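You operate a simulated robot arm through the tools that you are given. There is no shell and no other tool. Be economical: measure what you need, move in short steps, check, and stop when the job is done.

The job below is to be done with a simulated two-armed robot. You get a single attempt, and the scene is never put back.

JOB
Shut the roller gate, run the board up to it, then load the blue saucer and the green plate.
Fine: both come from the lower roller shelf and stand on the board; the other two stay.
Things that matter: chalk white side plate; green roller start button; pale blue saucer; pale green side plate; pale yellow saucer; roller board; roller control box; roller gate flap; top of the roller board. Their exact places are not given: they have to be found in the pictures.

The check looks at the end state, three seconds after you hand in, the way a careful person would. Anything else that was tipped, shoved, dropped, spilled or broken makes it a failure.

ROBOT AND FRAMES
Two 7-joint arms with two-finger parallel grippers on one trunk, on a base that drives. Base frame: it is fixed to the floor where the robot stands at the start and does not move with it; the origin is under the middle of the robot, x ahead of it, y to its left, z up. Lengths are in m, angles in degrees, forces in N, time in s.
The left shoulder is at the start at [0.06, 0.144, 0.926], the right one opposite. With the tool pointing down near the work surface each hand reaches from about 0.24 to 0.46 m from the robot's upright axis, wherever it stands, measured 20 degrees to its own side. Places, roughly: green roller start button [0.3, 0.4, 0.6]; roller control box [0.4, 0.3, 0.6]; roller gate flap [0.9, 0.3, 0.9]; top of the roller board [0.1, 1.2, 0.8]. Payload 1.57 kg a hand.
The TCP of each hand is the grasp point between the finger pads, 0.03 m short of the fingertips. In the tool frame z runs along the fingers and y along their closing line. The gripper opens to 0.11 m. The fingers are 0.024 m wide and 0.012 m thick; the gripper's body (0.048 by 0.112 m) begins 0.078 m behind the TCP.
Orientation is told as [roll, pitch, yaw] about the base's x, y, z axes, in that order, counted from this pose: with the fingers straight down and closing along the base's y, the tool's x points along the base's -x, its y along +y and its z along -z.

CONTROLS
- The arms move only by the tool move_arm. It takes "left_motion", "right_motion" or both (then of equal length, played together; a hand with none holds still); each is a list that holds one entry, the list of rows, each a list of 7 numbers: the shift along the tool's x, y, z in m, then the turn, a rotation vector about the tool's x, y, z in degrees, then the closure, from 0 (fully open) to 1 (shut). In form: [[[dx, dy, dz, rx, ry, rz, fingers], ...]]. A call has 1 to 12 rows; each row shifts and turns the commanded pose from where the row before left it, along the tool's axes as they then stand. Rows are played at 5 a second. More than 0.05 m and 8.6 degrees between two rows, or a gripper value outside its range, and nothing of the call is played. Where a pose cannot be reached the arm comes as near as it can. A force on the tool above 40 N (or 10 N above the force at the start of the call, whichever is more), or a blocked arm, ends the call early, and 0.2 s more pass. The fingers move at their own pace (about 0.045 m/s each) and stop on an object; they squeeze with about 21 N. The grip force told is the motor's: it shows also when the fingers shut on nothing. Time passes only in rows, and 0.2 s behind the last, so rows that do not move let the fingers close. The reply holds the time, the measured pose of the TCP, the force on the tool along the base axes, the opening and the grip force, in the units named above and with some noise, with the torque about the TCP (base axes, N m) and any sound that the robot's microphone picked up.
- Cameras (640 x 400 px; columns grow to the right, rows downward): "scene" is now at [0.0278, 0.0429, 1.5292]; the picture's right is [0.62, -0.78, 0.00], its down [-0.63, -0.50, -0.60] and it looks along [0.47, 0.37, -0.80] (base axes); focal length 256 px, centre (320, 200). "left" rides on the left gripper at [0.07, -0.016, -0.141] in its tool frame; the picture's right is [0.23, 0.97, 0.00], its down [-0.86, 0.20, -0.48] and it looks along [-0.47, 0.11, 0.88] (tool axes); focal length 222 px, centre (320, 200). "right" rides on the right gripper at [0.07, 0.016, -0.141] in its tool frame; the picture's right is [-0.23, 0.97, 0.00], its down [-0.86, -0.20, -0.48] and it looks along [-0.47, -0.11, 0.88] (tool axes); focal length 222 px, centre (320, 200).
- camera(camera): a new picture of that camera. No time passes.
- lift_body(by): slides the trunk up (or, below 0, down) by that many m; the arms and the scene camera ride with it, the base frame stays. It gives what a move gives, with no picture.
- base_move(legs): drives the robot by 1 to 6 legs, each [ahead, left, turn to the left] in m, m and degrees, along the robot's own axes; the way and the turn of a leg run together, so that a leg with both is an arc; at most 1.5 m and 180 degrees a leg. The arms and the cameras ride along, it lands a little off, and it stops where it bumps. It gives what a move gives.
- pan_tilt(pan, tilt): turns the head with the scene camera to pan (to the left, within 86 degrees either way) and tilt (down, from -29 to 69), counted from straight ahead of the robot. It gives what a move gives.
- locate(camera, pixels): for up to 12 pixels [column, row] of the newest picture of that camera ("zoom" is the newest enlarged one), the place [x, y, z] in the base frame of the surface seen there, good to about 0.002 m. No time passes.
- enlarge(camera, box): a new picture of the part [left, top, right, bottom] of that camera's present view, enlarged. No time passes.
- sign_off(): hands the job in; it is judged then, once.

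Keep the steps short. Do not move on a guess: measure, check each grasp and each placing, and mend mistakes. In all there are 80 turns and 62 pictures (those below and enlarged ones count). Leave the grippers open and the arms clear of the work at the hand-in unless told otherwise, and finish with a single line.

The tools are called after "Call:" as a command line: name --argument value ..., lists and objects as JSON in quotes. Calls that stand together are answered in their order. move_arm: Moves the arms, as the interface text tells. Its arguments: {"type":"object","properties":{"left_motion":{"type":"array","items":{"type":"array","items":{"type":"array","items":{"type":"number"}}}},"right_motion":{"type":"array","items":{"type":"array","items":{"type":"array","items":{"type":"number"}}}}},"required":[]} The other tools are called the same way: lift_body (by) slides the trunk up or down; base_move (legs) drives the base; pan_tilt (pan, tilt) turns the head that bears the scene camera; camera (camera) takes a picture; locate (camera, pixels) gives the place of the surface under pixels of a picture; enlarge (camera, box) takes an enlarged picture of a part of a camera's view; sign_off () hands the job in.

At the start:

```text
time_s: 0.0
left_tcp_pos: [0.2696, 0.3742, 1.0351]
left_tcp_rot: [0.1, 0.0, 0.0]
left_wrist_force: [-1.1, 0.2, -0.6]
left_ft_torque: [-0.01, 0.0, 0.04]
left_grip_width: 0.1099
left_grasp_force: 0.1
right_tcp_pos: [0.3886, 0.0257, 1.0346]
right_tcp_rot: [-0.1, 0.1, 0.0]
right_wrist_force: [0.7, -0.7, -0.7]
right_ft_torque: [0.02, 0.02, 0.02]
right_grip_width: 0.1099
right_grasp_force: 0.0
trunk travel left (down, up): [-0.525, 0.065]
robot x, y, heading: [-0.0003, 0.0006, -0.1]
head pan, tilt: [38.6, 53.4]
```

scene: 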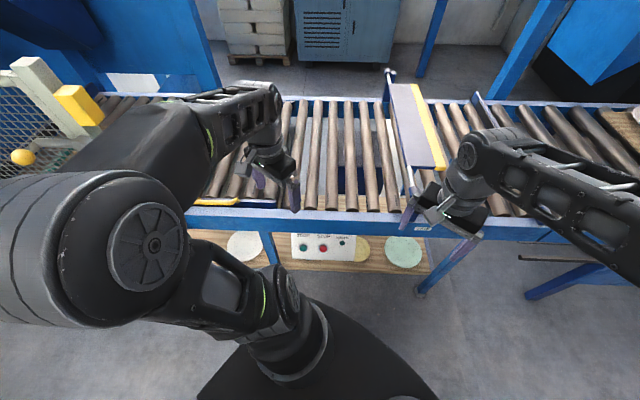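
right: 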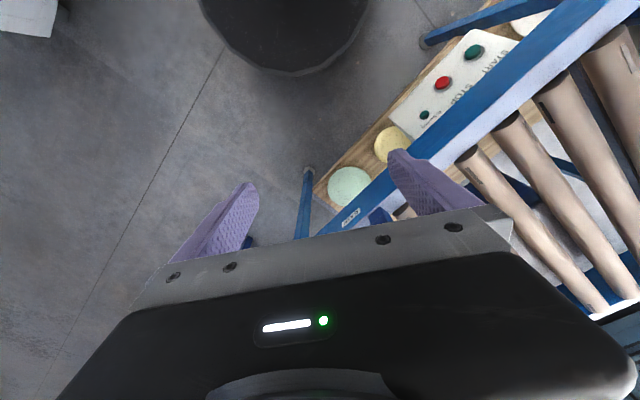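
left: 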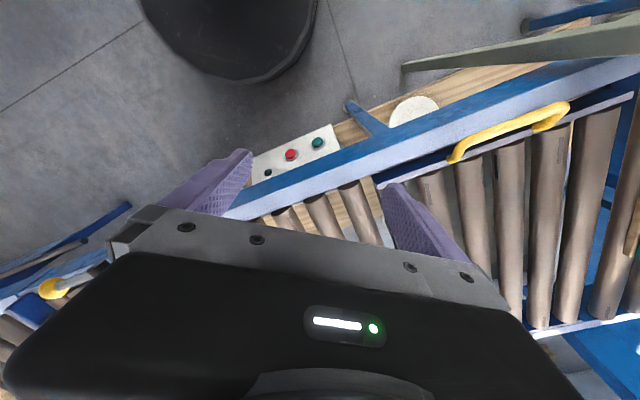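

I see the conveyor, a control box with green/red buttons at (303,247)/(322,248), a flap near (415,130), and plates on a lower shelf. I'll measure these and enlarge the box and gate.

Call:
locate --camera "scene" --pixels '[[303, 247], [322, 248], [342, 243], [245, 245], [362, 248], [403, 252], [415, 130], [437, 130], [392, 75], [215, 202], [250, 213], [350, 213]]'

Call:
enlarge --camera "scene" --box '[190, 200, 450, 300]'

Call:
enlarge --camera "scene" --box '[340, 60, 540, 220]'

```text
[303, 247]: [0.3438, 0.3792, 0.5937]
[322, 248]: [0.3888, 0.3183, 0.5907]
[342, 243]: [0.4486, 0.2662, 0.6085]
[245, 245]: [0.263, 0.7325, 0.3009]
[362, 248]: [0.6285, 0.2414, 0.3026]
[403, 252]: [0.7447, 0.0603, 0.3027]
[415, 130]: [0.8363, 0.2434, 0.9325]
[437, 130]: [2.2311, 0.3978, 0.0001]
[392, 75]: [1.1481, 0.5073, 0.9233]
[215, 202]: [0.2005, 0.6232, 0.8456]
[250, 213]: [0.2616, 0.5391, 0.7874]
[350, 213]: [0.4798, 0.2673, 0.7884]
```

```text
2.46 times, centred on (320, 250) of scene
```

zoom: 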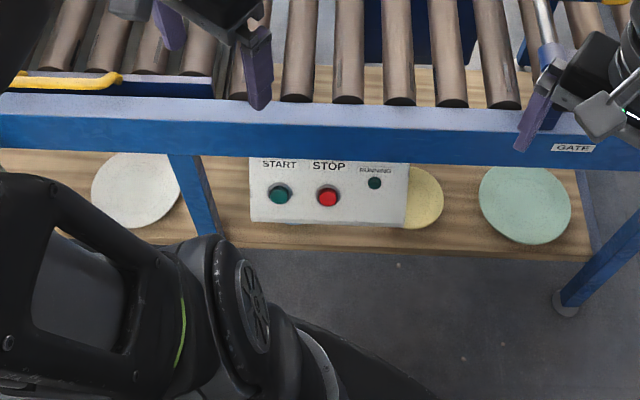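

```text
2.50 times, centred on (440, 140) of scene
```

zoom: 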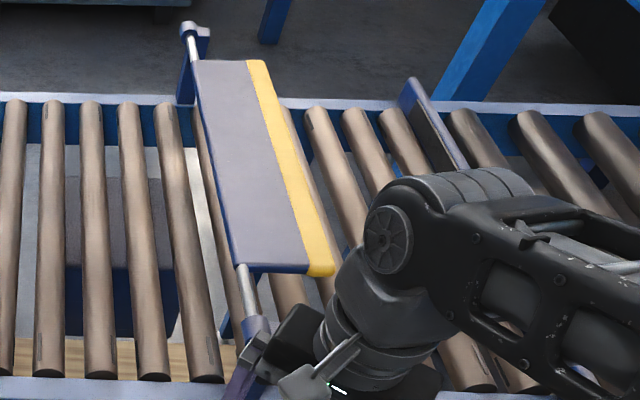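

Plates lie on the shelf at z≈0.30; gate hinge rod at z≈0.93. Now I look left for the board and right at the gate.

Call:
pan_tilt --pan 80 --tilt 40

Call:
camera --camera "scene"

Call:
pan_tilt --pan 12 --tilt 40

Call:
camera --camera "scene"

```text
time_s: 1.1
left_tcp_pos: [0.2684, 0.3745, 1.0356]
left_tcp_rot: [0.0, 0.0, -0.1]
left_wrist_force: [0.4, 0.7, 1.0]
left_ft_torque: [-0.01, 0.04, 0.01]
left_grip_width: 0.1099
left_grasp_force: 0.1
right_tcp_pos: [0.3899, 0.0263, 1.0349]
right_tcp_rot: [-0.1, -0.1, 0.0]
right_wrist_force: [-0.8, -0.4, -0.9]
right_ft_torque: [0.01, -0.02, 0.01]
right_grip_width: 0.1098
right_grasp_force: 0.0
trunk travel left (down, up): [-0.525, 0.065]
robot x, y, heading: [-0.0042, 0.0019, -0.0]
head pan, tilt: [80.0, 40.0]
```

```text
56 pictures are left
```

scene: 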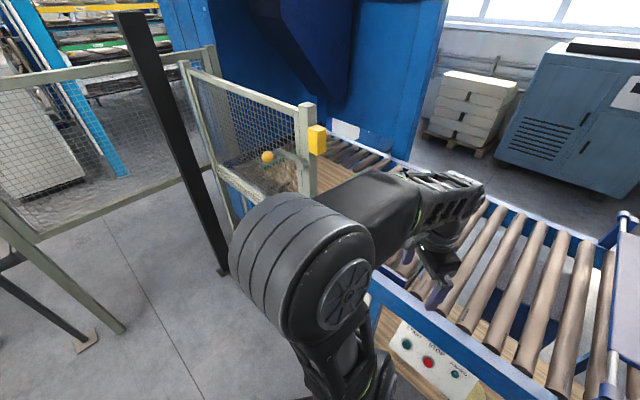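

```text
time_s: 2.5
left_tcp_pos: [0.2696, 0.3755, 1.0343]
left_tcp_rot: [0.0, 0.0, 0.0]
left_wrist_force: [0.4, -0.1, -0.8]
left_ft_torque: [0.02, -0.01, 0.01]
left_grip_width: 0.1099
left_grasp_force: 0.1
right_tcp_pos: [0.3891, 0.0255, 1.0336]
right_tcp_rot: [0.1, 0.0, 0.1]
right_wrist_force: [0.4, -0.1, -0.5]
right_ft_torque: [0.0, 0.02, 0.0]
right_grip_width: 0.1102
right_grasp_force: 0.1
trunk travel left (down, up): [-0.525, 0.065]
robot x, y, heading: [0.0016, -0.0006, 0.1]
head pan, tilt: [12.0, 40.0]
```

```text
55 pictures are left
```

scene: 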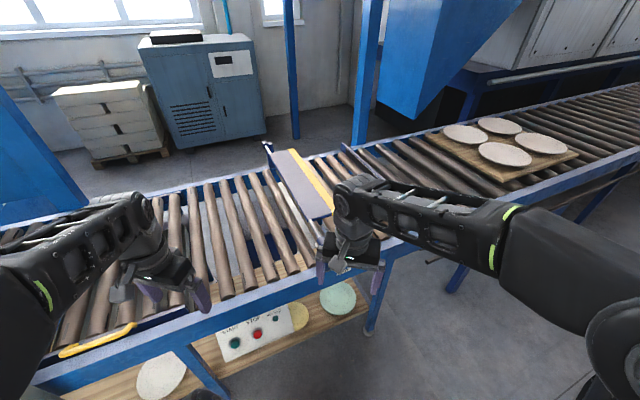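

Conveyor direction is about (0.62,-0.78), so it lies squarely ahead at pan 38.6. I turn the robot to face it and then look straight at it.

Call:
base_move --legs '[[0, 0, 38.6]]'

Call:
pan_tilt --pan -25 --tilt 45

Call:
camera --camera "scene"

Call:
camera --camera "right"

Call:
camera --camera "left"

```text
time_s: 4.7
left_tcp_pos: [-0.0225, 0.4618, 1.0343]
left_tcp_rot: [0.1, -0.1, 38.6]
left_wrist_force: [-0.2, 0.1, -0.1]
left_ft_torque: [0.0, -0.05, 0.02]
left_grip_width: 0.1101
left_grasp_force: 0.0
right_tcp_pos: [0.2886, 0.2615, 1.0343]
right_tcp_rot: [0.0, 0.0, 38.4]
right_wrist_force: [-0.3, -0.8, 0.4]
right_ft_torque: [-0.03, 0.0, -0.02]
right_grip_width: 0.1099
right_grasp_force: 0.1
trunk travel left (down, up): [-0.525, 0.065]
robot x, y, heading: [-0.0009, 0.0009, 38.4]
head pan, tilt: [12.0, 40.0]
```

```text
time_s: 5.7
left_tcp_pos: [-0.0223, 0.4608, 1.0343]
left_tcp_rot: [0.0, 0.0, 38.5]
left_wrist_force: [0.4, 0.1, 0.2]
left_ft_torque: [-0.04, 0.02, 0.01]
left_grip_width: 0.1098
left_grasp_force: 0.1
right_tcp_pos: [0.2901, 0.2616, 1.0351]
right_tcp_rot: [0.0, 0.0, 38.5]
right_wrist_force: [0.2, -0.3, 0.3]
right_ft_torque: [0.0, 0.04, 0.02]
right_grip_width: 0.1101
right_grasp_force: 0.0
trunk travel left (down, up): [-0.525, 0.065]
robot x, y, heading: [-0.0009, 0.0001, 38.5]
head pan, tilt: [-25.0, 45.0]
```

```text
54 pictures are left
```

scene: 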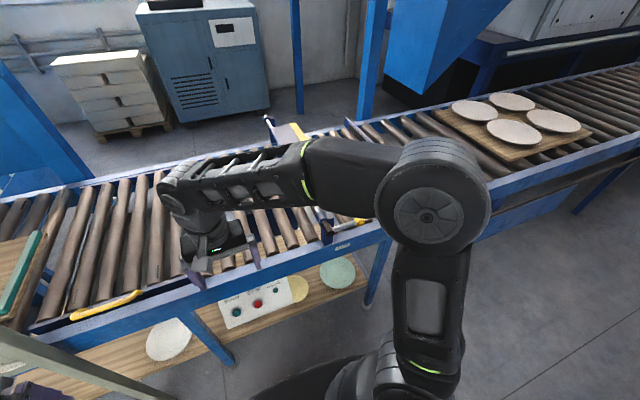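

```text
53 pictures are left
```

right: 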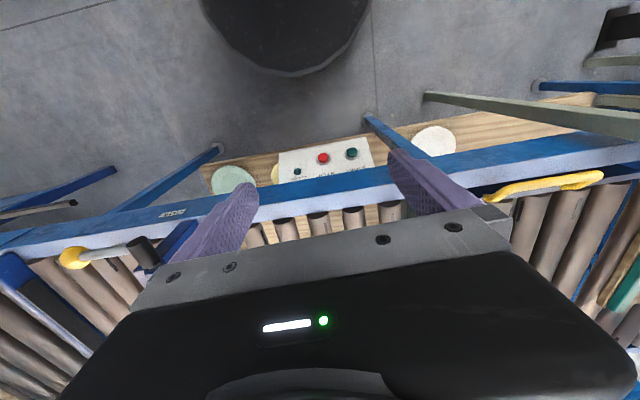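

```text
52 pictures are left
```

left: 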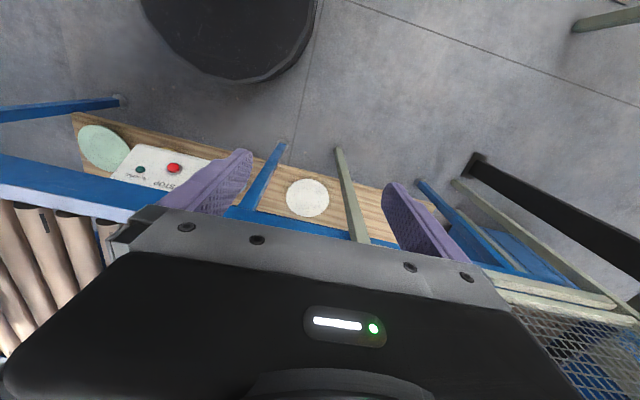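

The right-hand picture shows a lever with a yellow knob at (71,257), near the gate rod's front end. I measure it, and the board at far left of the scene.

Call:
locate --camera "right" --pixels '[[71, 257], [110, 250], [145, 250], [170, 212], [20, 290], [520, 186], [600, 178], [625, 285]]'

Call:
locate --camera "scene" --pixels '[[20, 250], [25, 270], [10, 305], [105, 305], [136, 293], [340, 272], [296, 290], [362, 220], [330, 226], [290, 133], [170, 340], [270, 125]]'

Call:
enlarge --camera "scene" --box '[220, 100, 420, 300]'

Call:
enlarge --camera "scene" --box '[0, 180, 280, 400]'

```text
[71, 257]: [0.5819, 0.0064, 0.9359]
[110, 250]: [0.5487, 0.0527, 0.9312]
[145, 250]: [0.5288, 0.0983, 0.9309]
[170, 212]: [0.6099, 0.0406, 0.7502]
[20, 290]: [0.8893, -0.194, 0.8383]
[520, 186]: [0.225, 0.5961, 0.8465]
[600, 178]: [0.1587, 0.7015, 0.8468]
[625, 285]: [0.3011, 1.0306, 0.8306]
```

```text
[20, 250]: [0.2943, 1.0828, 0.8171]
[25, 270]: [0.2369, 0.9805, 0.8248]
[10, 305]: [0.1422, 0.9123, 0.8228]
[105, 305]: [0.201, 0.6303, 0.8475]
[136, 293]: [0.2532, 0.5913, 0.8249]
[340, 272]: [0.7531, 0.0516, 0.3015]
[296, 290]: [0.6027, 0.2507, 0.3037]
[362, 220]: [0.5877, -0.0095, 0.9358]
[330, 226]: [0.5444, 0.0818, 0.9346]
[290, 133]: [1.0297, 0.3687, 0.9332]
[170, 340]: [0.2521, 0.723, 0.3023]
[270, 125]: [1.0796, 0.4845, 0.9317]
```

```text
2.00 times, centred on (320, 200) of scene
```

zoom: 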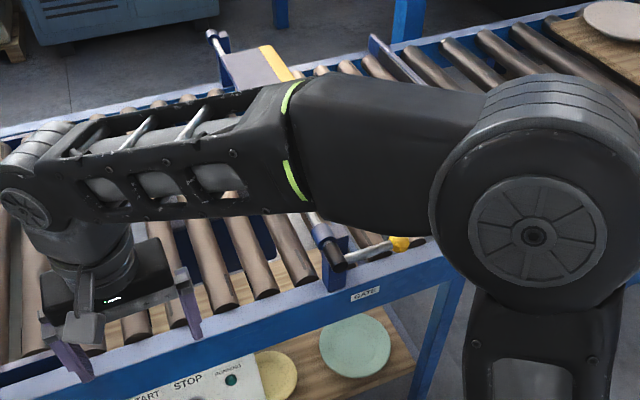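

```text
1.82 times, centred on (140, 290) of scene
```

zoom: 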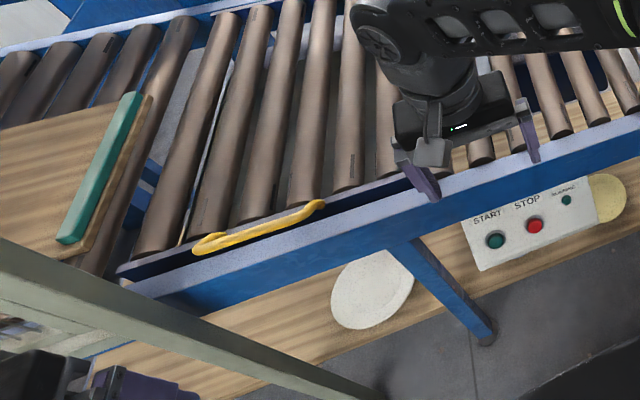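

Gate lever: hub ≈(0.536,0.09,0.932), knob ≈(0.584,0,0.936); it sticks out along the conveyor and the flap lies flat. It must be swung down. Before driving I measure the leg feet and my base edge, and the blue saucer candidates.

Call:
locate --camera "right" --pixels '[[217, 148], [368, 118], [290, 75], [210, 45], [202, 165], [370, 150]]'

Call:
pan_tilt --pan 5 --tilt 60

Call:
camera --camera "scene"

```text
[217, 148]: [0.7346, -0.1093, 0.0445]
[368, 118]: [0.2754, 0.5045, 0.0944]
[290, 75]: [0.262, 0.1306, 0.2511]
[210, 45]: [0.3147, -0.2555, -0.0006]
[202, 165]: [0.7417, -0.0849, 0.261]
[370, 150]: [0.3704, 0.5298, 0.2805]
```

```text
time_s: 6.7
left_tcp_pos: [-0.0222, 0.4613, 1.0344]
left_tcp_rot: [0.0, 0.0, 38.4]
left_wrist_force: [0.5, 0.0, 0.0]
left_ft_torque: [0.0, -0.04, 0.0]
left_grip_width: 0.1097
left_grasp_force: 0.0
right_tcp_pos: [0.2889, 0.2612, 1.0343]
right_tcp_rot: [0.0, 0.1, 38.5]
right_wrist_force: [-0.6, 0.1, 0.3]
right_ft_torque: [0.01, -0.02, 0.0]
right_grip_width: 0.1099
right_grasp_force: 0.0
trunk travel left (down, up): [-0.525, 0.065]
robot x, y, heading: [0.0016, -0.0008, 38.5]
head pan, tilt: [5.0, 60.0]
```

```text
49 pictures are left
```

scene: 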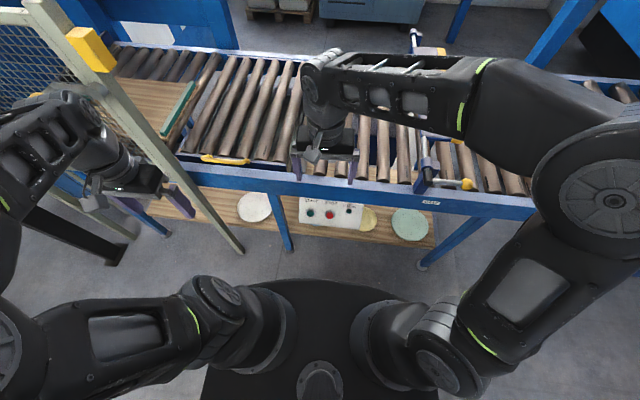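

Base front is at about 0.29 m from axis; shelf legs' feet at n≈0.51, so I may advance up to ~0.18. Now I drive 0.05 ahead and 0.25 right so the lever comes into the right hand's reach.

Call:
base_move --legs '[[0.05, -0.25, 0]]'

Call:
camera --camera "right"

```text
time_s: 8.5
left_tcp_pos: [0.1743, 0.2961, 1.0347]
left_tcp_rot: [0.0, -0.1, 38.6]
left_wrist_force: [0.2, -0.2, 0.7]
left_ft_torque: [0.02, 0.03, 0.03]
left_grip_width: 0.11
left_grasp_force: 0.0
right_tcp_pos: [0.4857, 0.0967, 1.0346]
right_tcp_rot: [0.1, 0.1, 38.6]
right_wrist_force: [0.9, 0.0, -0.2]
right_ft_torque: [-0.01, 0.03, 0.03]
right_grip_width: 0.1099
right_grasp_force: 0.0
trunk travel left (down, up): [-0.525, 0.065]
robot x, y, heading: [0.1986, -0.1652, 38.6]
head pan, tilt: [5.0, 60.0]
```

```text
48 pictures are left
```

right: 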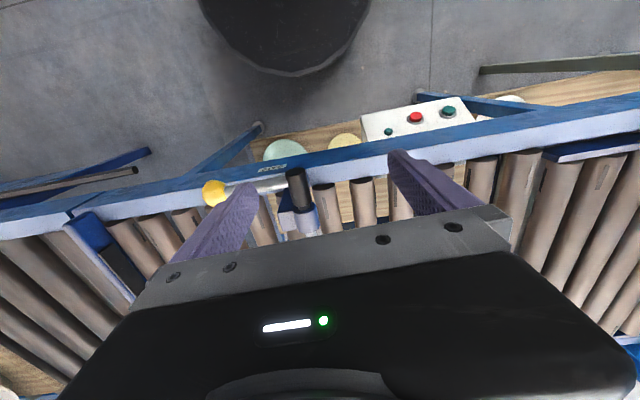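

Knob at (213,192), lever rod, black hub at (298,187). I re-measure them from this nearer view.

Call:
locate --camera "right" --pixels '[[213, 192], [230, 190], [270, 184], [296, 172], [300, 200], [315, 235]]'

Call:
enlarge --camera "right" --box '[180, 130, 380, 255]'

```text
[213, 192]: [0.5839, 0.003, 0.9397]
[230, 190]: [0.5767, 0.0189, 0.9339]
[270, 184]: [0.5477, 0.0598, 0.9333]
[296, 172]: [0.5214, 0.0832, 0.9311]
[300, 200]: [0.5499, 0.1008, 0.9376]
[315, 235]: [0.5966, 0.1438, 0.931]
```

```text
3.20 times, centred on (280, 192) of right
```

zoom: 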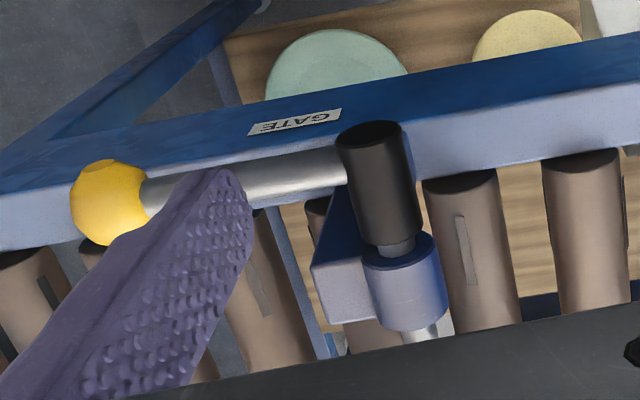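

Lever runs horizontally at n≈0.464 from hub s≈0.262 to knob s≈0.365, z≈0.93. I close the right fingers, move over the lever, tilt the hand 25° (tips toward the hub), staying above it.

Call:
move_arm --right_motion '[[[-0.008, -0.04, 0, 0, 0, 0, 1], [-0.008, -0.04, 0, 0, 0, 0, 1], [-0.008, -0.04, 0, 0, 0, 0, 1], [0, 0, 0, -8.4, 0, 0, 1], [0, 0, 0, -8.4, 0, 0, 1], [0, 0, 0, -8.2, 0, 0, 1], [0, -0.0127, 0.0272, 0, 0, 0, 1]]]'

Call:
camera --camera "scene"

Call:
camera --camera "right"

```text
time_s: 10.1
left_tcp_pos: [0.1737, 0.2967, 1.0343]
left_tcp_rot: [0.0, -0.1, 38.6]
left_wrist_force: [-0.8, 0.9, 0.1]
left_ft_torque: [0.02, 0.02, 0.0]
left_grip_width: 0.11
left_grasp_force: 0.0
right_tcp_pos: [0.5789, 0.0199, 1.0046]
right_tcp_rot: [25.1, -0.1, 38.4]
right_wrist_force: [0.5, -0.8, -0.2]
right_ft_torque: [0.0, 0.02, -0.01]
right_grip_width: 0.0
right_grasp_force: 18.4
trunk travel left (down, up): [-0.525, 0.065]
robot x, y, heading: [0.1971, -0.1676, 38.5]
head pan, tilt: [5.0, 60.0]
```

```text
46 pictures are left
```

scene: 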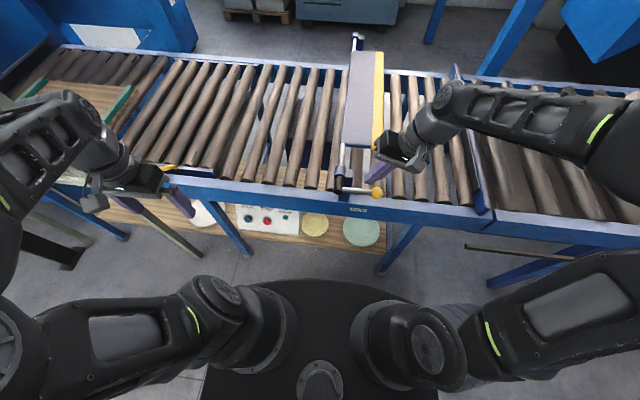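

```text
45 pictures are left
```

right: 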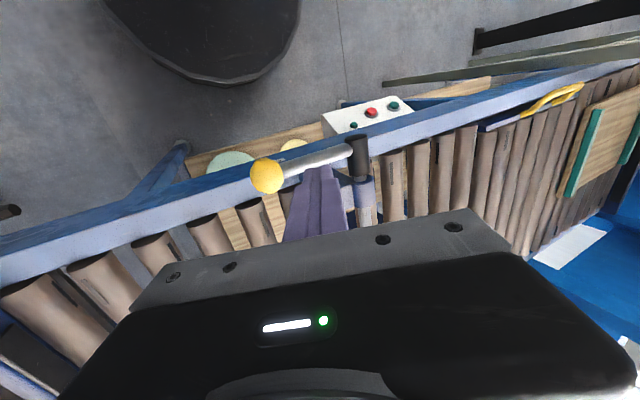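

TCP is right above the lever. I push the lever down along the first part of its arc.

Call:
move_arm --right_motion '[[[0, -0.0192, 0.0358, 0, 0, 0, 1], [0, -0.0055, 0.0107, 0, 0, 0, 1], [0, -0.0055, 0.0106, 0, 0, 0, 1], [0, -0.005, 0.0098, 0, 0, 0, 1], [0, -0.0049, 0.0098, 0, 0, 0, 1], [0, 0.0011, 0.009, 0, 0, 0, 1], [0, 0.0012, 0.0091, 0, 0, 0, 1]]]'

Call:
camera --camera "scene"

```text
time_s: 11.7
left_tcp_pos: [0.1733, 0.2957, 1.035]
left_tcp_rot: [0.0, 0.0, 38.6]
left_wrist_force: [0.0, -0.1, 0.5]
left_ft_torque: [-0.05, -0.02, 0.0]
left_grip_width: 0.11
left_grasp_force: 0.0
right_tcp_pos: [0.5744, 0.0214, 0.9027]
right_tcp_rot: [25.1, 0.1, 38.5]
right_wrist_force: [0.9, -0.8, -0.7]
right_ft_torque: [-0.03, -0.01, 0.0]
right_grip_width: 0.0002
right_grasp_force: 21.2
trunk travel left (down, up): [-0.525, 0.065]
robot x, y, heading: [0.1943, -0.1632, 38.5]
head pan, tilt: [5.0, 60.0]
```

```text
44 pictures are left
```

scene: 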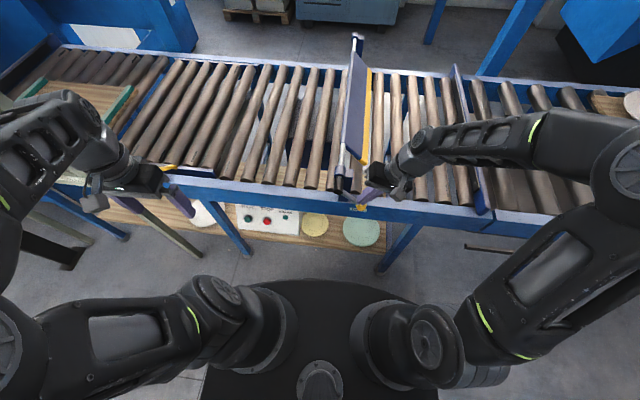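

The flap is swinging down. I continue the arc to vertical.

Call:
move_arm --right_motion '[[[0, 0.0034, 0.0085, 0, 0, 0, 1], [0, 0.0033, 0.0085, 0, 0, 0, 1], [0, 0.0055, 0.0073, 0, 0, 0, 1], [0, 0.0055, 0.0074, 0, 0, 0, 1], [0, 0.0072, 0.0058, 0, 0, 0, 1], [0, 0.0072, 0.0057, 0, 0, 0, 1], [0, 0.0074, 0.0035, 0, 0, 0, 1], [0, 0, 0, 0, 0, 0, 1]]]'

Call:
camera --camera "scene"

Call:
camera --camera "right"

```text
time_s: 13.5
left_tcp_pos: [0.1756, 0.293, 1.0352]
left_tcp_rot: [0.0, -0.1, 38.4]
left_wrist_force: [-0.4, -0.4, -1.1]
left_ft_torque: [0.0, -0.03, 0.0]
left_grip_width: 0.11
left_grasp_force: 0.1
right_tcp_pos: [0.5458, 0.0599, 0.8758]
right_tcp_rot: [24.7, 0.0, 38.0]
right_wrist_force: [7.2, -14.0, 9.5]
right_ft_torque: [-0.18, -0.06, 0.02]
right_grip_width: 0.0
right_grasp_force: 20.8
trunk travel left (down, up): [-0.525, 0.065]
robot x, y, heading: [0.1967, -0.1689, 38.4]
head pan, tilt: [5.0, 60.0]
stopped in row 8 (right hand): the force on the tool passed its limit (the readings are from after the stop); the commanded pose is now the measured one
```

```text
43 pictures are left
```

scene: 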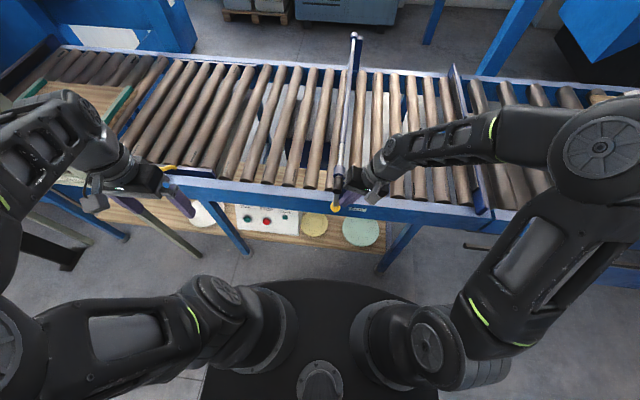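

```text
42 pictures are left
```

right: 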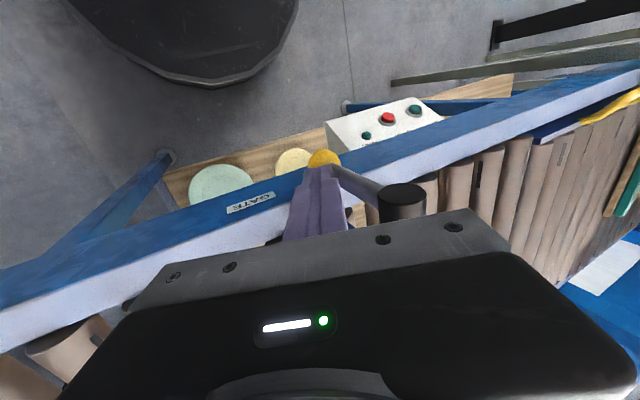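

Force rose at the end of the swing; I verify the lever is vertical, then back off to the right and up.

Call:
locate --camera "right" --pixels '[[324, 157], [402, 195], [365, 187]]'

Call:
move_arm --right_motion '[[[0, -0.03, 0.0, 0, 0, 0, 1], [0, 0.0, -0.04, 0, 0, 0, 1], [0, 0, -0.04, 0, 0, 0, 1], [0, 0, -0.05, 0, 0, 0, 1], [0, 0, 0, 8.4, 0, 0, 1], [0, 0, 0, 8.4, 0, 0, 1], [0, 0, 0, 8.2, 0, 0, 1]]]'

Call:
enlarge --camera "scene" --box '[200, 20, 460, 260]'

```text
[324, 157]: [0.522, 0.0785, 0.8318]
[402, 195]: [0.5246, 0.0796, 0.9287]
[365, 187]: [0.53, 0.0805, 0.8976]
```

```text
time_s: 15.1
left_tcp_pos: [0.1743, 0.2952, 1.035]
left_tcp_rot: [0.0, 0.0, 38.3]
left_wrist_force: [-0.5, 0.0, 0.5]
left_ft_torque: [-0.03, 0.0, 0.01]
left_grip_width: 0.11
left_grasp_force: 0.0
right_tcp_pos: [0.5937, -0.0017, 0.9827]
right_tcp_rot: [-0.4, 0.1, 38.2]
right_wrist_force: [0.4, 0.5, -0.7]
right_ft_torque: [-0.04, 0.03, 0.01]
right_grip_width: 0.0
right_grasp_force: 20.8
trunk travel left (down, up): [-0.525, 0.065]
robot x, y, heading: [0.1968, -0.1632, 38.4]
head pan, tilt: [5.0, 60.0]
```

```text
1.67 times, centred on (330, 140) of scene
```

zoom: 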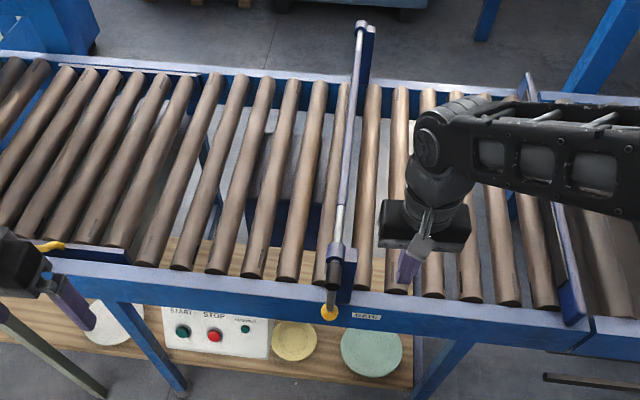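

Gate is down with the lever vertical. Now I measure the control box's face around START at zoom (182,331).

Call:
locate --camera "zoom" --pixels '[[182, 331], [215, 336], [245, 328], [172, 322], [170, 345], [262, 332], [262, 355], [200, 345], [294, 340], [372, 350], [395, 380], [372, 375]]'

Call:
enlarge --camera "scene" --box '[220, 190, 400, 290]'

```text
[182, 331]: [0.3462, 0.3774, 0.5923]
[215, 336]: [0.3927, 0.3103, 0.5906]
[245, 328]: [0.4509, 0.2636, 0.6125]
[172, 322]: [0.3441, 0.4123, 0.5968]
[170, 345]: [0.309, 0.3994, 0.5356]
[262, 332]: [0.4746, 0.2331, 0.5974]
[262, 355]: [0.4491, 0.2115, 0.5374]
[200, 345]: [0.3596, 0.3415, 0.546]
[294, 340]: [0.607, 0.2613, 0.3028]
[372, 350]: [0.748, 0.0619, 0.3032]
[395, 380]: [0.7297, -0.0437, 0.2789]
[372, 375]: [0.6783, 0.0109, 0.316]
```

```text
3.56 times, centred on (310, 240) of scene
```

zoom: 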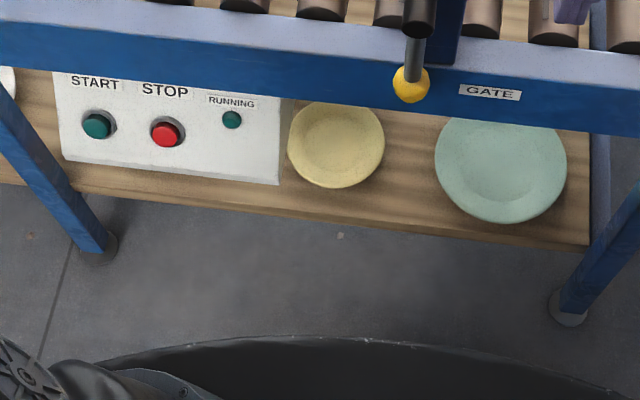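

The box face leans back ~30°, START at about (0.346,0.377,0.592). I raise and retract the right hand and check where the olive fence post at scene (165,225) stands before moving left.

Call:
move_arm --right_motion '[[[0, 0, -0.05, 0, 0, 0, 0], [0.05, 0, 0, 0, 0, 0, 0], [0.05, 0, 0, 0, 0, 0, 0], [0.05, 0, 0, 0, 0, 0, 0], [0.0, 0, 0, 0, 0, 0, 0]]]'

Call:
camera --camera "scene"

Call:
locate --camera "scene" --pixels '[[165, 225], [200, 255], [145, 207], [130, 240]]'

```text
time_s: 16.3
left_tcp_pos: [0.1738, 0.2952, 1.0351]
left_tcp_rot: [0.0, 0.0, 38.4]
left_wrist_force: [-0.5, 0.0, 0.1]
left_ft_torque: [-0.02, 0.01, -0.05]
left_grip_width: 0.1099
left_grasp_force: 0.0
right_tcp_pos: [0.4766, -0.0942, 1.0326]
right_tcp_rot: [-0.2, 0.0, 38.2]
right_wrist_force: [0.8, 0.6, 0.0]
right_ft_torque: [-0.01, -0.01, -0.01]
right_grip_width: 0.1042
right_grasp_force: 0.1
trunk travel left (down, up): [-0.525, 0.065]
robot x, y, heading: [0.1944, -0.1669, 38.3]
head pan, tilt: [5.0, 60.0]
```

```text
39 pictures are left
```

scene: 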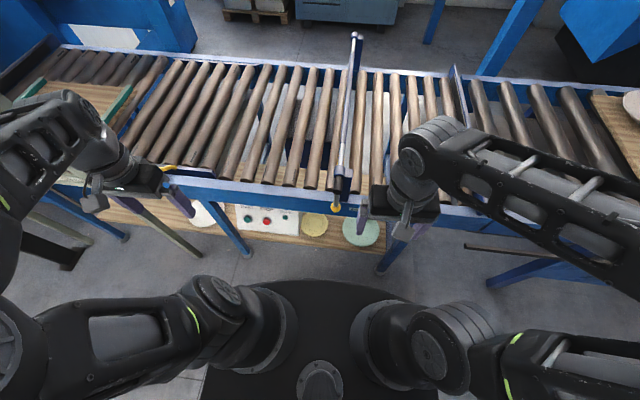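

```text
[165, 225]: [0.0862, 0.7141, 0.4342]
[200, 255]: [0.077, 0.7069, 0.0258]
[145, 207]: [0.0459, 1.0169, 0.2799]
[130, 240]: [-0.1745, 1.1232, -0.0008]
```

Post stands at s≈-0.5, clear. I drive 0.13 left and lower the trunk 0.2 to suit the button height.

Call:
base_move --legs '[[0, 0.13, 0]]'

Call:
lift_body --by -0.2

```text
time_s: 17.6
left_tcp_pos: [0.0933, 0.3976, 1.0327]
left_tcp_rot: [-0.1, 0.0, 38.6]
left_wrist_force: [-0.4, 0.3, -0.3]
left_ft_torque: [-0.03, 0.03, 0.02]
left_grip_width: 0.1102
left_grasp_force: 0.1
right_tcp_pos: [0.3947, 0.0087, 1.0325]
right_tcp_rot: [-0.3, 0.1, 38.2]
right_wrist_force: [-0.8, -0.1, -0.3]
right_ft_torque: [-0.07, -0.02, -0.01]
right_grip_width: 0.11
right_grasp_force: 0.0
trunk travel left (down, up): [-0.525, 0.065]
robot x, y, heading: [0.113, -0.0671, 38.5]
head pan, tilt: [5.0, 60.0]
```

```text
time_s: 19.8
left_tcp_pos: [0.0944, 0.3952, 0.8366]
left_tcp_rot: [0.0, 0.0, 38.5]
left_wrist_force: [-0.3, 0.2, -0.4]
left_ft_torque: [-0.03, -0.02, -0.02]
left_grip_width: 0.1102
left_grasp_force: 0.1
right_tcp_pos: [0.3956, 0.006, 0.8321]
right_tcp_rot: [-0.2, 0.1, 38.3]
right_wrist_force: [0.0, -0.9, 0.5]
right_ft_torque: [0.0, -0.03, -0.01]
right_grip_width: 0.1101
right_grasp_force: 0.1
trunk travel left (down, up): [-0.325, 0.265]
robot x, y, heading: [0.1158, -0.0638, 38.5]
head pan, tilt: [5.0, 60.0]
```

Now I bring the left hand in front of the START button, closing the fingers, then pitch it 60° so it points at the box face.

Call:
move_arm --left_motion '[[[-0.02, -0.034, 0.03, 0, 0, 0, 1], [-0.02, -0.034, 0.03, 0, 0, 0, 1], [-0.02, -0.034, 0.03, 0, 0, 0, 1], [-0.02, -0.034, 0.03, 0, 0, 0, 1], [-0.02, -0.033, 0.03, 0, 0, 0, 1], [0, 0, 0, 0, -8.5, 0, 1], [0, 0, 0, 0, -8.5, 0, 1], [0, 0, 0, 0, -8.5, 0, 1], [0, 0, 0, 0, -8.5, 0, 1], [0, 0, 0, 0, -8.5, 0, 1], [0, 0, 0, 0, -8.5, 0, 1], [0, 0, 0, 0, -8.5, 0, 1]]]'

Call:
camera --camera "left"

```text
time_s: 21.9
left_tcp_pos: [0.3417, 0.383, 0.6856]
left_tcp_rot: [-0.4, -37.2, 39.1]
left_wrist_force: [-2.0, 0.2, -6.2]
left_ft_torque: [-0.05, 0.07, 0.01]
left_grip_width: 0.0
left_grasp_force: 21.1
left hand out of reach, approached as far as the arm can: row 7, 8, 9, 10
right_tcp_pos: [0.3961, 0.0096, 0.8311]
right_tcp_rot: [-0.1, 0.2, 38.5]
right_wrist_force: [0.4, 0.9, -0.5]
right_ft_torque: [-0.05, 0.03, -0.03]
right_grip_width: 0.11
right_grasp_force: 0.0
trunk travel left (down, up): [-0.325, 0.265]
robot x, y, heading: [0.1191, -0.0633, 38.5]
head pan, tilt: [5.0, 60.0]
stopped in row 10 (left hand): the force on the tool passed its limit (the readings are from after the stop); the commanded pose is now the measured one
```

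```text
38 pictures are left
```

left: 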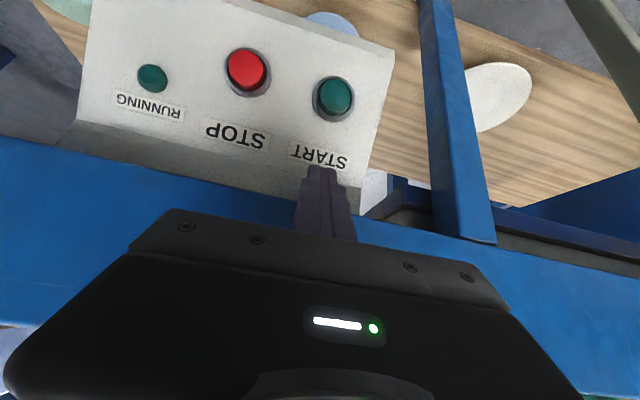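

The hand was too close to the trunk for that pitch and drifted forward, lightly touching. I can see START clearly at (333,97), and the blue saucer behind the box at (335,20). I back the base 0.1 to give the arm room.

Call:
base_move --legs '[[-0.1, 0, 0]]'

Call:
move_arm --left_motion '[[[0, 0, 0, 0, -7.5, 0, 1], [0, 0, 0, 0, -7.5, 0, 1], [0, 0, 0, 0, -7.5, 0, 1], [0, 0, 0, 0, 0, 0, 1]]]'

```text
time_s: 23.1
left_tcp_pos: [0.2646, 0.321, 0.6874]
left_tcp_rot: [-0.4, -37.5, 39.1]
left_wrist_force: [0.2, 0.5, -0.3]
left_ft_torque: [-0.01, -0.02, 0.01]
left_grip_width: 0.0001
left_grasp_force: 20.7
right_tcp_pos: [0.318, -0.0555, 0.8305]
right_tcp_rot: [-0.2, 0.0, 38.3]
right_wrist_force: [0.3, -0.1, 0.1]
right_ft_torque: [0.0, -0.01, 0.0]
right_grip_width: 0.1101
right_grasp_force: 0.0
trunk travel left (down, up): [-0.325, 0.265]
robot x, y, heading: [0.0382, -0.1258, 38.7]
head pan, tilt: [5.0, 60.0]
```

```text
time_s: 24.1
left_tcp_pos: [0.2992, 0.3505, 0.6818]
left_tcp_rot: [-0.5, -52.5, 39.1]
left_wrist_force: [0.0, 0.1, 1.1]
left_ft_torque: [0.0, 0.02, -0.02]
left_grip_width: 0.0002
left_grasp_force: 20.8
left hand out of reach, approached as far as the arm can: row 1, 2, 3
right_tcp_pos: [0.3169, -0.0546, 0.8321]
right_tcp_rot: [-0.2, 0.1, 38.3]
right_wrist_force: [0.8, 0.6, 0.1]
right_ft_torque: [-0.01, 0.04, 0.02]
right_grip_width: 0.1098
right_grasp_force: 0.1
trunk travel left (down, up): [-0.325, 0.265]
robot x, y, heading: [0.0397, -0.1265, 38.6]
head pan, tilt: [5.0, 60.0]
```

Pitch reaches -52°. I move to 2 cm in front of the button and read the pose.

Call:
move_arm --left_motion '[[[0.0145, 0, 0.02, 0, 0, 0, 1], [0.0145, 0, 0.02, 0, 0, 0, 1], [0, 0, 0.022, 0, 0, 0, 1], [0, 0, 0.0217, 0, 0, 0, 1], [0, 0, 0, 0, 0, 0, 1]]]'

Call:
camera --camera "left"

```text
time_s: 25.0
left_tcp_pos: [0.3284, 0.3755, 0.6159]
left_tcp_rot: [-0.4, -52.5, 39.1]
left_wrist_force: [-11.2, -5.6, 8.5]
left_ft_torque: [-0.01, -0.14, 0.05]
left_grip_width: 0.0002
left_grasp_force: 21.0
right_tcp_pos: [0.3166, -0.0552, 0.8318]
right_tcp_rot: [-0.2, 0.0, 38.5]
right_wrist_force: [0.7, 0.3, -1.7]
right_ft_torque: [-0.02, -0.02, 0.01]
right_grip_width: 0.11
right_grasp_force: 0.0
trunk travel left (down, up): [-0.325, 0.265]
robot x, y, heading: [0.0383, -0.1265, 38.7]
head pan, tilt: [5.0, 60.0]
stopped in row 4 (left hand): the force on the tool passed its limit (the readings are from after the stop); the commanded pose is now the measured one
```

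```text
37 pictures are left
```

left: 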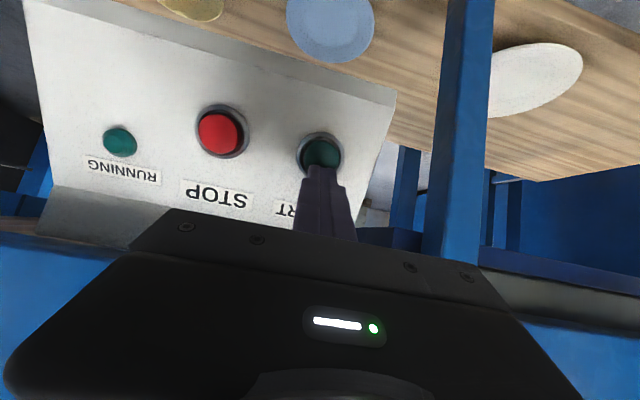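

The tip touched near the button's upper rim. I back off 2 cm, shift 1 cm down the face and ~6 mm toward STOP-side centre, then press in.

Call:
move_arm --left_motion '[[[0, 0, -0.02, 0, 0, 0, 1], [0.011, -0.006, 0, 0, 0, 0, 1], [0, 0, 0.01, 0, 0, 0, 1], [0, 0, 0.008, 0, 0, 0, 1], [0, 0, 0.006, 0, 0, 0, 1], [0, 0, 0.006, 0, 0, 0, 1], [0, 0, 0.006, 0, 0, 0, 1]]]'

Call:
enlarge --camera "left" --box '[60, 60, 420, 280]'

```text
time_s: 26.4
left_tcp_pos: [0.3291, 0.3666, 0.6063]
left_tcp_rot: [-0.5, -52.4, 39.0]
left_wrist_force: [-16.7, -10.4, 16.8]
left_ft_torque: [0.1, -0.31, 0.02]
left_grip_width: 0.0
left_grasp_force: 21.1
right_tcp_pos: [0.3144, -0.0548, 0.832]
right_tcp_rot: [-0.2, -0.1, 38.6]
right_wrist_force: [0.3, -0.2, 0.1]
right_ft_torque: [0.05, -0.05, 0.0]
right_grip_width: 0.11
right_grasp_force: 0.0
trunk travel left (down, up): [-0.325, 0.265]
robot x, y, heading: [0.0329, -0.1265, 38.7]
head pan, tilt: [5.0, 60.0]
heard: click
stopped in row 6 (left hand): the force on the tool passed its limit (the readings are from after the stop); the commanded pose is now the measured one
```

```text
1.78 times, centred on (240, 170) of left
```

zoom: 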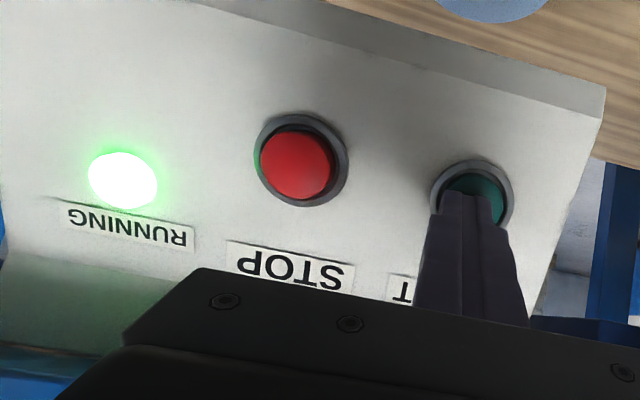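

A click, and RUNNING is lit. I back off the button and watch the board.

Call:
move_arm --left_motion '[[[0, 0, -0.03, 0, 0, 0, 1], [0, 0, -0.03, 0, 0, 0, 1], [0, 0, 0, 0, 0, 0, 1], [0, 0, 0, 0, 0, 0, 1]]]'

Call:
camera --camera "scene"

```text
time_s: 27.4
left_tcp_pos: [0.293, 0.3386, 0.6397]
left_tcp_rot: [-0.5, -52.3, 39.1]
left_wrist_force: [0.3, 0.0, -0.3]
left_ft_torque: [0.01, -0.01, 0.01]
left_grip_width: 0.0
left_grasp_force: 20.6
right_tcp_pos: [0.3167, -0.0541, 0.8305]
right_tcp_rot: [-0.2, 0.0, 38.6]
right_wrist_force: [-0.2, -0.2, 0.0]
right_ft_torque: [0.03, 0.02, -0.01]
right_grip_width: 0.1101
right_grasp_force: 0.1
trunk travel left (down, up): [-0.325, 0.265]
robot x, y, heading: [0.0389, -0.1278, 38.6]
head pan, tilt: [5.0, 60.0]
```

```text
35 pictures are left
```

scene: 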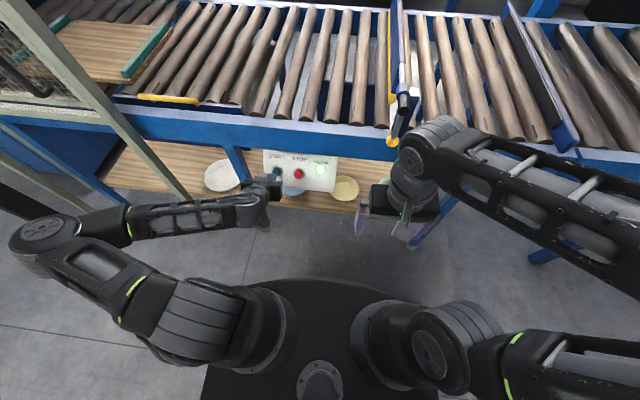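

The board is moving. I let time pass with still rows.

Call:
move_arm --left_motion '[[[0, 0, -0.02, 0, 0, 0, 0.5], [0, 0, 0, 0, 0, 0, 0], [0, 0, 0, 0, 0, 0, 0], [0, 0, 0, 0, 0, 0, 0], [0, 0, 0, 0, 0, 0, 0], [0, 0, 0, 0, 0, 0, 0], [0, 0, 0, 0, 0, 0, 0], [0, 0, 0, 0, 0, 0, 0], [0, 0, 0, 0, 0, 0, 0], [0, 0, 0, 0, 0, 0, 0], [0, 0, 0, 0, 0, 0, 0], [0, 0, 0, 0, 0, 0, 0]]]'

Call:
move_arm --left_motion '[[[0, 0, 0, 0, 0, 0, 0], [0, 0, 0, 0, 0, 0, 0], [0, 0, 0, 0, 0, 0, 0], [0, 0, 0, 0, 0, 0, 0], [0, 0, 0, 0, 0, 0, 0], [0, 0, 0, 0, 0, 0, 0], [0, 0, 0, 0, 0, 0, 0], [0, 0, 0, 0, 0, 0, 0], [0, 0, 0, 0, 0, 0, 0], [0, 0, 0, 0, 0, 0, 0], [0, 0, 0, 0, 0, 0, 0], [0, 0, 0, 0, 0, 0, 0]]]'

Call:
camera --camera "scene"

```text
time_s: 30.0
left_tcp_pos: [0.2937, 0.3399, 0.6432]
left_tcp_rot: [-0.4, -52.2, 39.1]
left_wrist_force: [0.5, 0.9, -0.9]
left_ft_torque: [0.03, 0.01, 0.0]
left_grip_width: 0.11
left_grasp_force: 0.1
left hand out of reach, approached as far as the arm can: row 1
right_tcp_pos: [0.316, -0.0547, 0.8316]
right_tcp_rot: [-0.2, 0.1, 38.5]
right_wrist_force: [0.0, -0.1, -0.6]
right_ft_torque: [-0.01, -0.02, -0.01]
right_grip_width: 0.1099
right_grasp_force: 0.1
trunk travel left (down, up): [-0.325, 0.265]
robot x, y, heading: [0.0377, -0.1282, 38.8]
head pan, tilt: [5.0, 60.0]
```

```text
time_s: 32.6
left_tcp_pos: [0.2937, 0.3394, 0.6435]
left_tcp_rot: [-0.5, -52.1, 39.1]
left_wrist_force: [-0.7, -0.5, 0.6]
left_ft_torque: [0.02, 0.0, -0.01]
left_grip_width: 0.1102
left_grasp_force: 0.0
right_tcp_pos: [0.3164, -0.053, 0.8314]
right_tcp_rot: [-0.2, 0.2, 38.5]
right_wrist_force: [0.0, 0.5, 0.6]
right_ft_torque: [0.01, 0.01, 0.0]
right_grip_width: 0.11
right_grasp_force: 0.1
trunk travel left (down, up): [-0.325, 0.265]
robot x, y, heading: [0.0351, -0.1259, 38.6]
head pan, tilt: [5.0, 60.0]
```

```text
34 pictures are left
```

scene: 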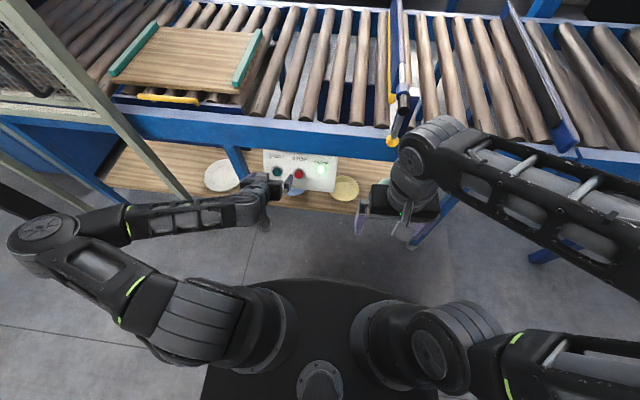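

The board moves steadily; about 7 s more. I wait.

Call:
move_arm --left_motion '[[[0, 0, 0, 0, 0, 0, 0], [0, 0, 0, 0, 0, 0, 0], [0, 0, 0, 0, 0, 0, 0], [0, 0, 0, 0, 0, 0, 0], [0, 0, 0, 0, 0, 0, 0], [0, 0, 0, 0, 0, 0, 0], [0, 0, 0, 0, 0, 0, 0], [0, 0, 0, 0, 0, 0, 0], [0, 0, 0, 0, 0, 0, 0], [0, 0, 0, 0, 0, 0, 0], [0, 0, 0, 0, 0, 0, 0], [0, 0, 0, 0, 0, 0, 1]]]'

Call:
move_arm --left_motion '[[[0, 0, 0, 0, 0, 0, 1], [0, 0, 0, 0, 0, 0, 1], [0, 0, 0, 0, 0, 0, 1], [0, 0, 0, 0, 0, 0, 1], [0, 0, 0, 0, 0, 0, 1], [0, 0, 0, 0, 0, 0, 1], [0, 0, 0, 0, 0, 0, 1], [0, 0, 0, 0, 0, 0, 1], [0, 0, 0, 0, 0, 0, 1], [0, 0, 0, 0, 0, 0, 1], [0, 0, 0, 0, 0, 0, 1], [0, 0, 0, 0, 0, 0, 1]]]'

Call:
move_arm --left_motion '[[[0, 0, 0, 0, 0, 0, 1], [0, 0, 0, 0, 0, 0, 1], [0, 0, 0, 0, 0, 0, 1], [0, 0, 0, 0, 0, 0, 1], [0, 0, 0, 0, 0, 0, 1], [0, 0, 0, 0, 0, 0, 1], [0, 0, 0, 0, 0, 0, 1], [0, 0, 0, 0, 0, 0, 1], [0, 0, 0, 0, 0, 0, 1], [0, 0, 0, 0, 0, 0, 1], [0, 0, 0, 0, 0, 0, 1], [0, 0, 0, 0, 0, 0, 1]]]'

Call:
camera --camera "scene"

```text
time_s: 35.2
left_tcp_pos: [0.2936, 0.339, 0.6441]
left_tcp_rot: [-0.5, -52.1, 39.1]
left_wrist_force: [0.1, -0.1, 0.4]
left_ft_torque: [0.01, 0.02, 0.01]
left_grip_width: 0.076
left_grasp_force: 0.1
right_tcp_pos: [0.3161, -0.0532, 0.8322]
right_tcp_rot: [-0.2, 0.0, 38.5]
right_wrist_force: [0.2, 0.0, -0.2]
right_ft_torque: [-0.03, -0.01, 0.01]
right_grip_width: 0.1101
right_grasp_force: 0.0
trunk travel left (down, up): [-0.325, 0.265]
robot x, y, heading: [0.0378, -0.1251, 38.7]
head pan, tilt: [5.0, 60.0]
```

```text
time_s: 37.8
left_tcp_pos: [0.294, 0.3384, 0.6439]
left_tcp_rot: [-0.5, -52.2, 39.1]
left_wrist_force: [0.3, -0.5, 0.2]
left_ft_torque: [-0.02, 0.02, 0.02]
left_grip_width: 0.0002
left_grasp_force: 20.7
right_tcp_pos: [0.3177, -0.0545, 0.8305]
right_tcp_rot: [-0.2, 0.2, 38.5]
right_wrist_force: [-0.1, -0.4, 0.5]
right_ft_torque: [-0.02, -0.03, 0.01]
right_grip_width: 0.11
right_grasp_force: 0.0
trunk travel left (down, up): [-0.325, 0.265]
robot x, y, heading: [0.0386, -0.1256, 38.6]
head pan, tilt: [5.0, 60.0]
```

```text
time_s: 40.4
left_tcp_pos: [0.2946, 0.3399, 0.6433]
left_tcp_rot: [-0.4, -52.2, 39.1]
left_wrist_force: [0.4, 0.1, 0.1]
left_ft_torque: [-0.03, 0.0, -0.02]
left_grip_width: 0.0
left_grasp_force: 21.1
right_tcp_pos: [0.317, -0.0535, 0.8325]
right_tcp_rot: [-0.1, 0.1, 38.5]
right_wrist_force: [-0.6, -1.2, -0.2]
right_ft_torque: [0.01, 0.0, 0.01]
right_grip_width: 0.11
right_grasp_force: 0.1
trunk travel left (down, up): [-0.325, 0.265]
robot x, y, heading: [0.039, -0.1261, 38.5]
head pan, tilt: [5.0, 60.0]
```

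```text
33 pictures are left
```

scene: 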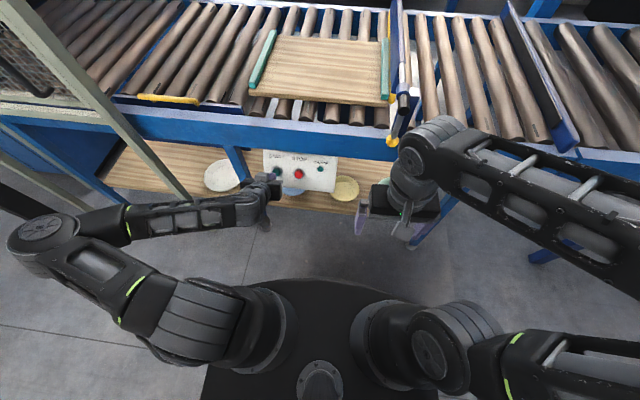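

The board stands against the gate and the RUNNING lamp is out. I measure the board and the items.

Call:
locate --camera "scene" --pixels '[[325, 70], [260, 90], [275, 42], [375, 98], [378, 45], [388, 60], [263, 60], [391, 60], [293, 190], [345, 187], [222, 176], [320, 85]]'

Call:
enlarge --camera "scene" --box '[180, 130, 380, 230]'

```text
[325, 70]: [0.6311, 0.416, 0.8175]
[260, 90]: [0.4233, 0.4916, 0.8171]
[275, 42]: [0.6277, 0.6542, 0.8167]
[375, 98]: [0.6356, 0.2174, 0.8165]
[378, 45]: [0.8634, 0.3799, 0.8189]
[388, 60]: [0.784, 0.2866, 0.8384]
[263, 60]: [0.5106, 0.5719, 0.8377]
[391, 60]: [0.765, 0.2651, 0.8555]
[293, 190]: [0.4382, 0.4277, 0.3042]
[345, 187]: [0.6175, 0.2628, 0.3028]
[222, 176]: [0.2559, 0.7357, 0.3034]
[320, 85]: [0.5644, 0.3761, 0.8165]
```

```text
3.20 times, centred on (280, 180) of scene
```

zoom: 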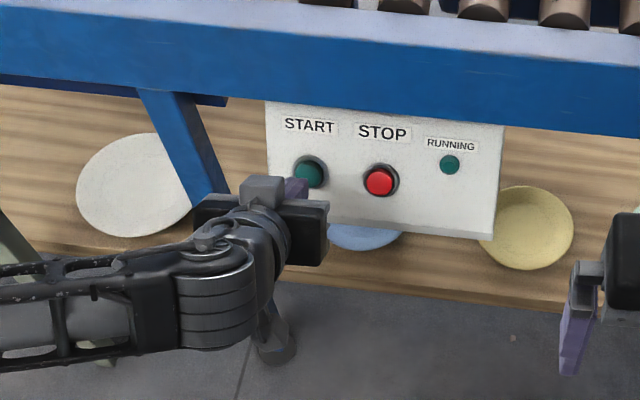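

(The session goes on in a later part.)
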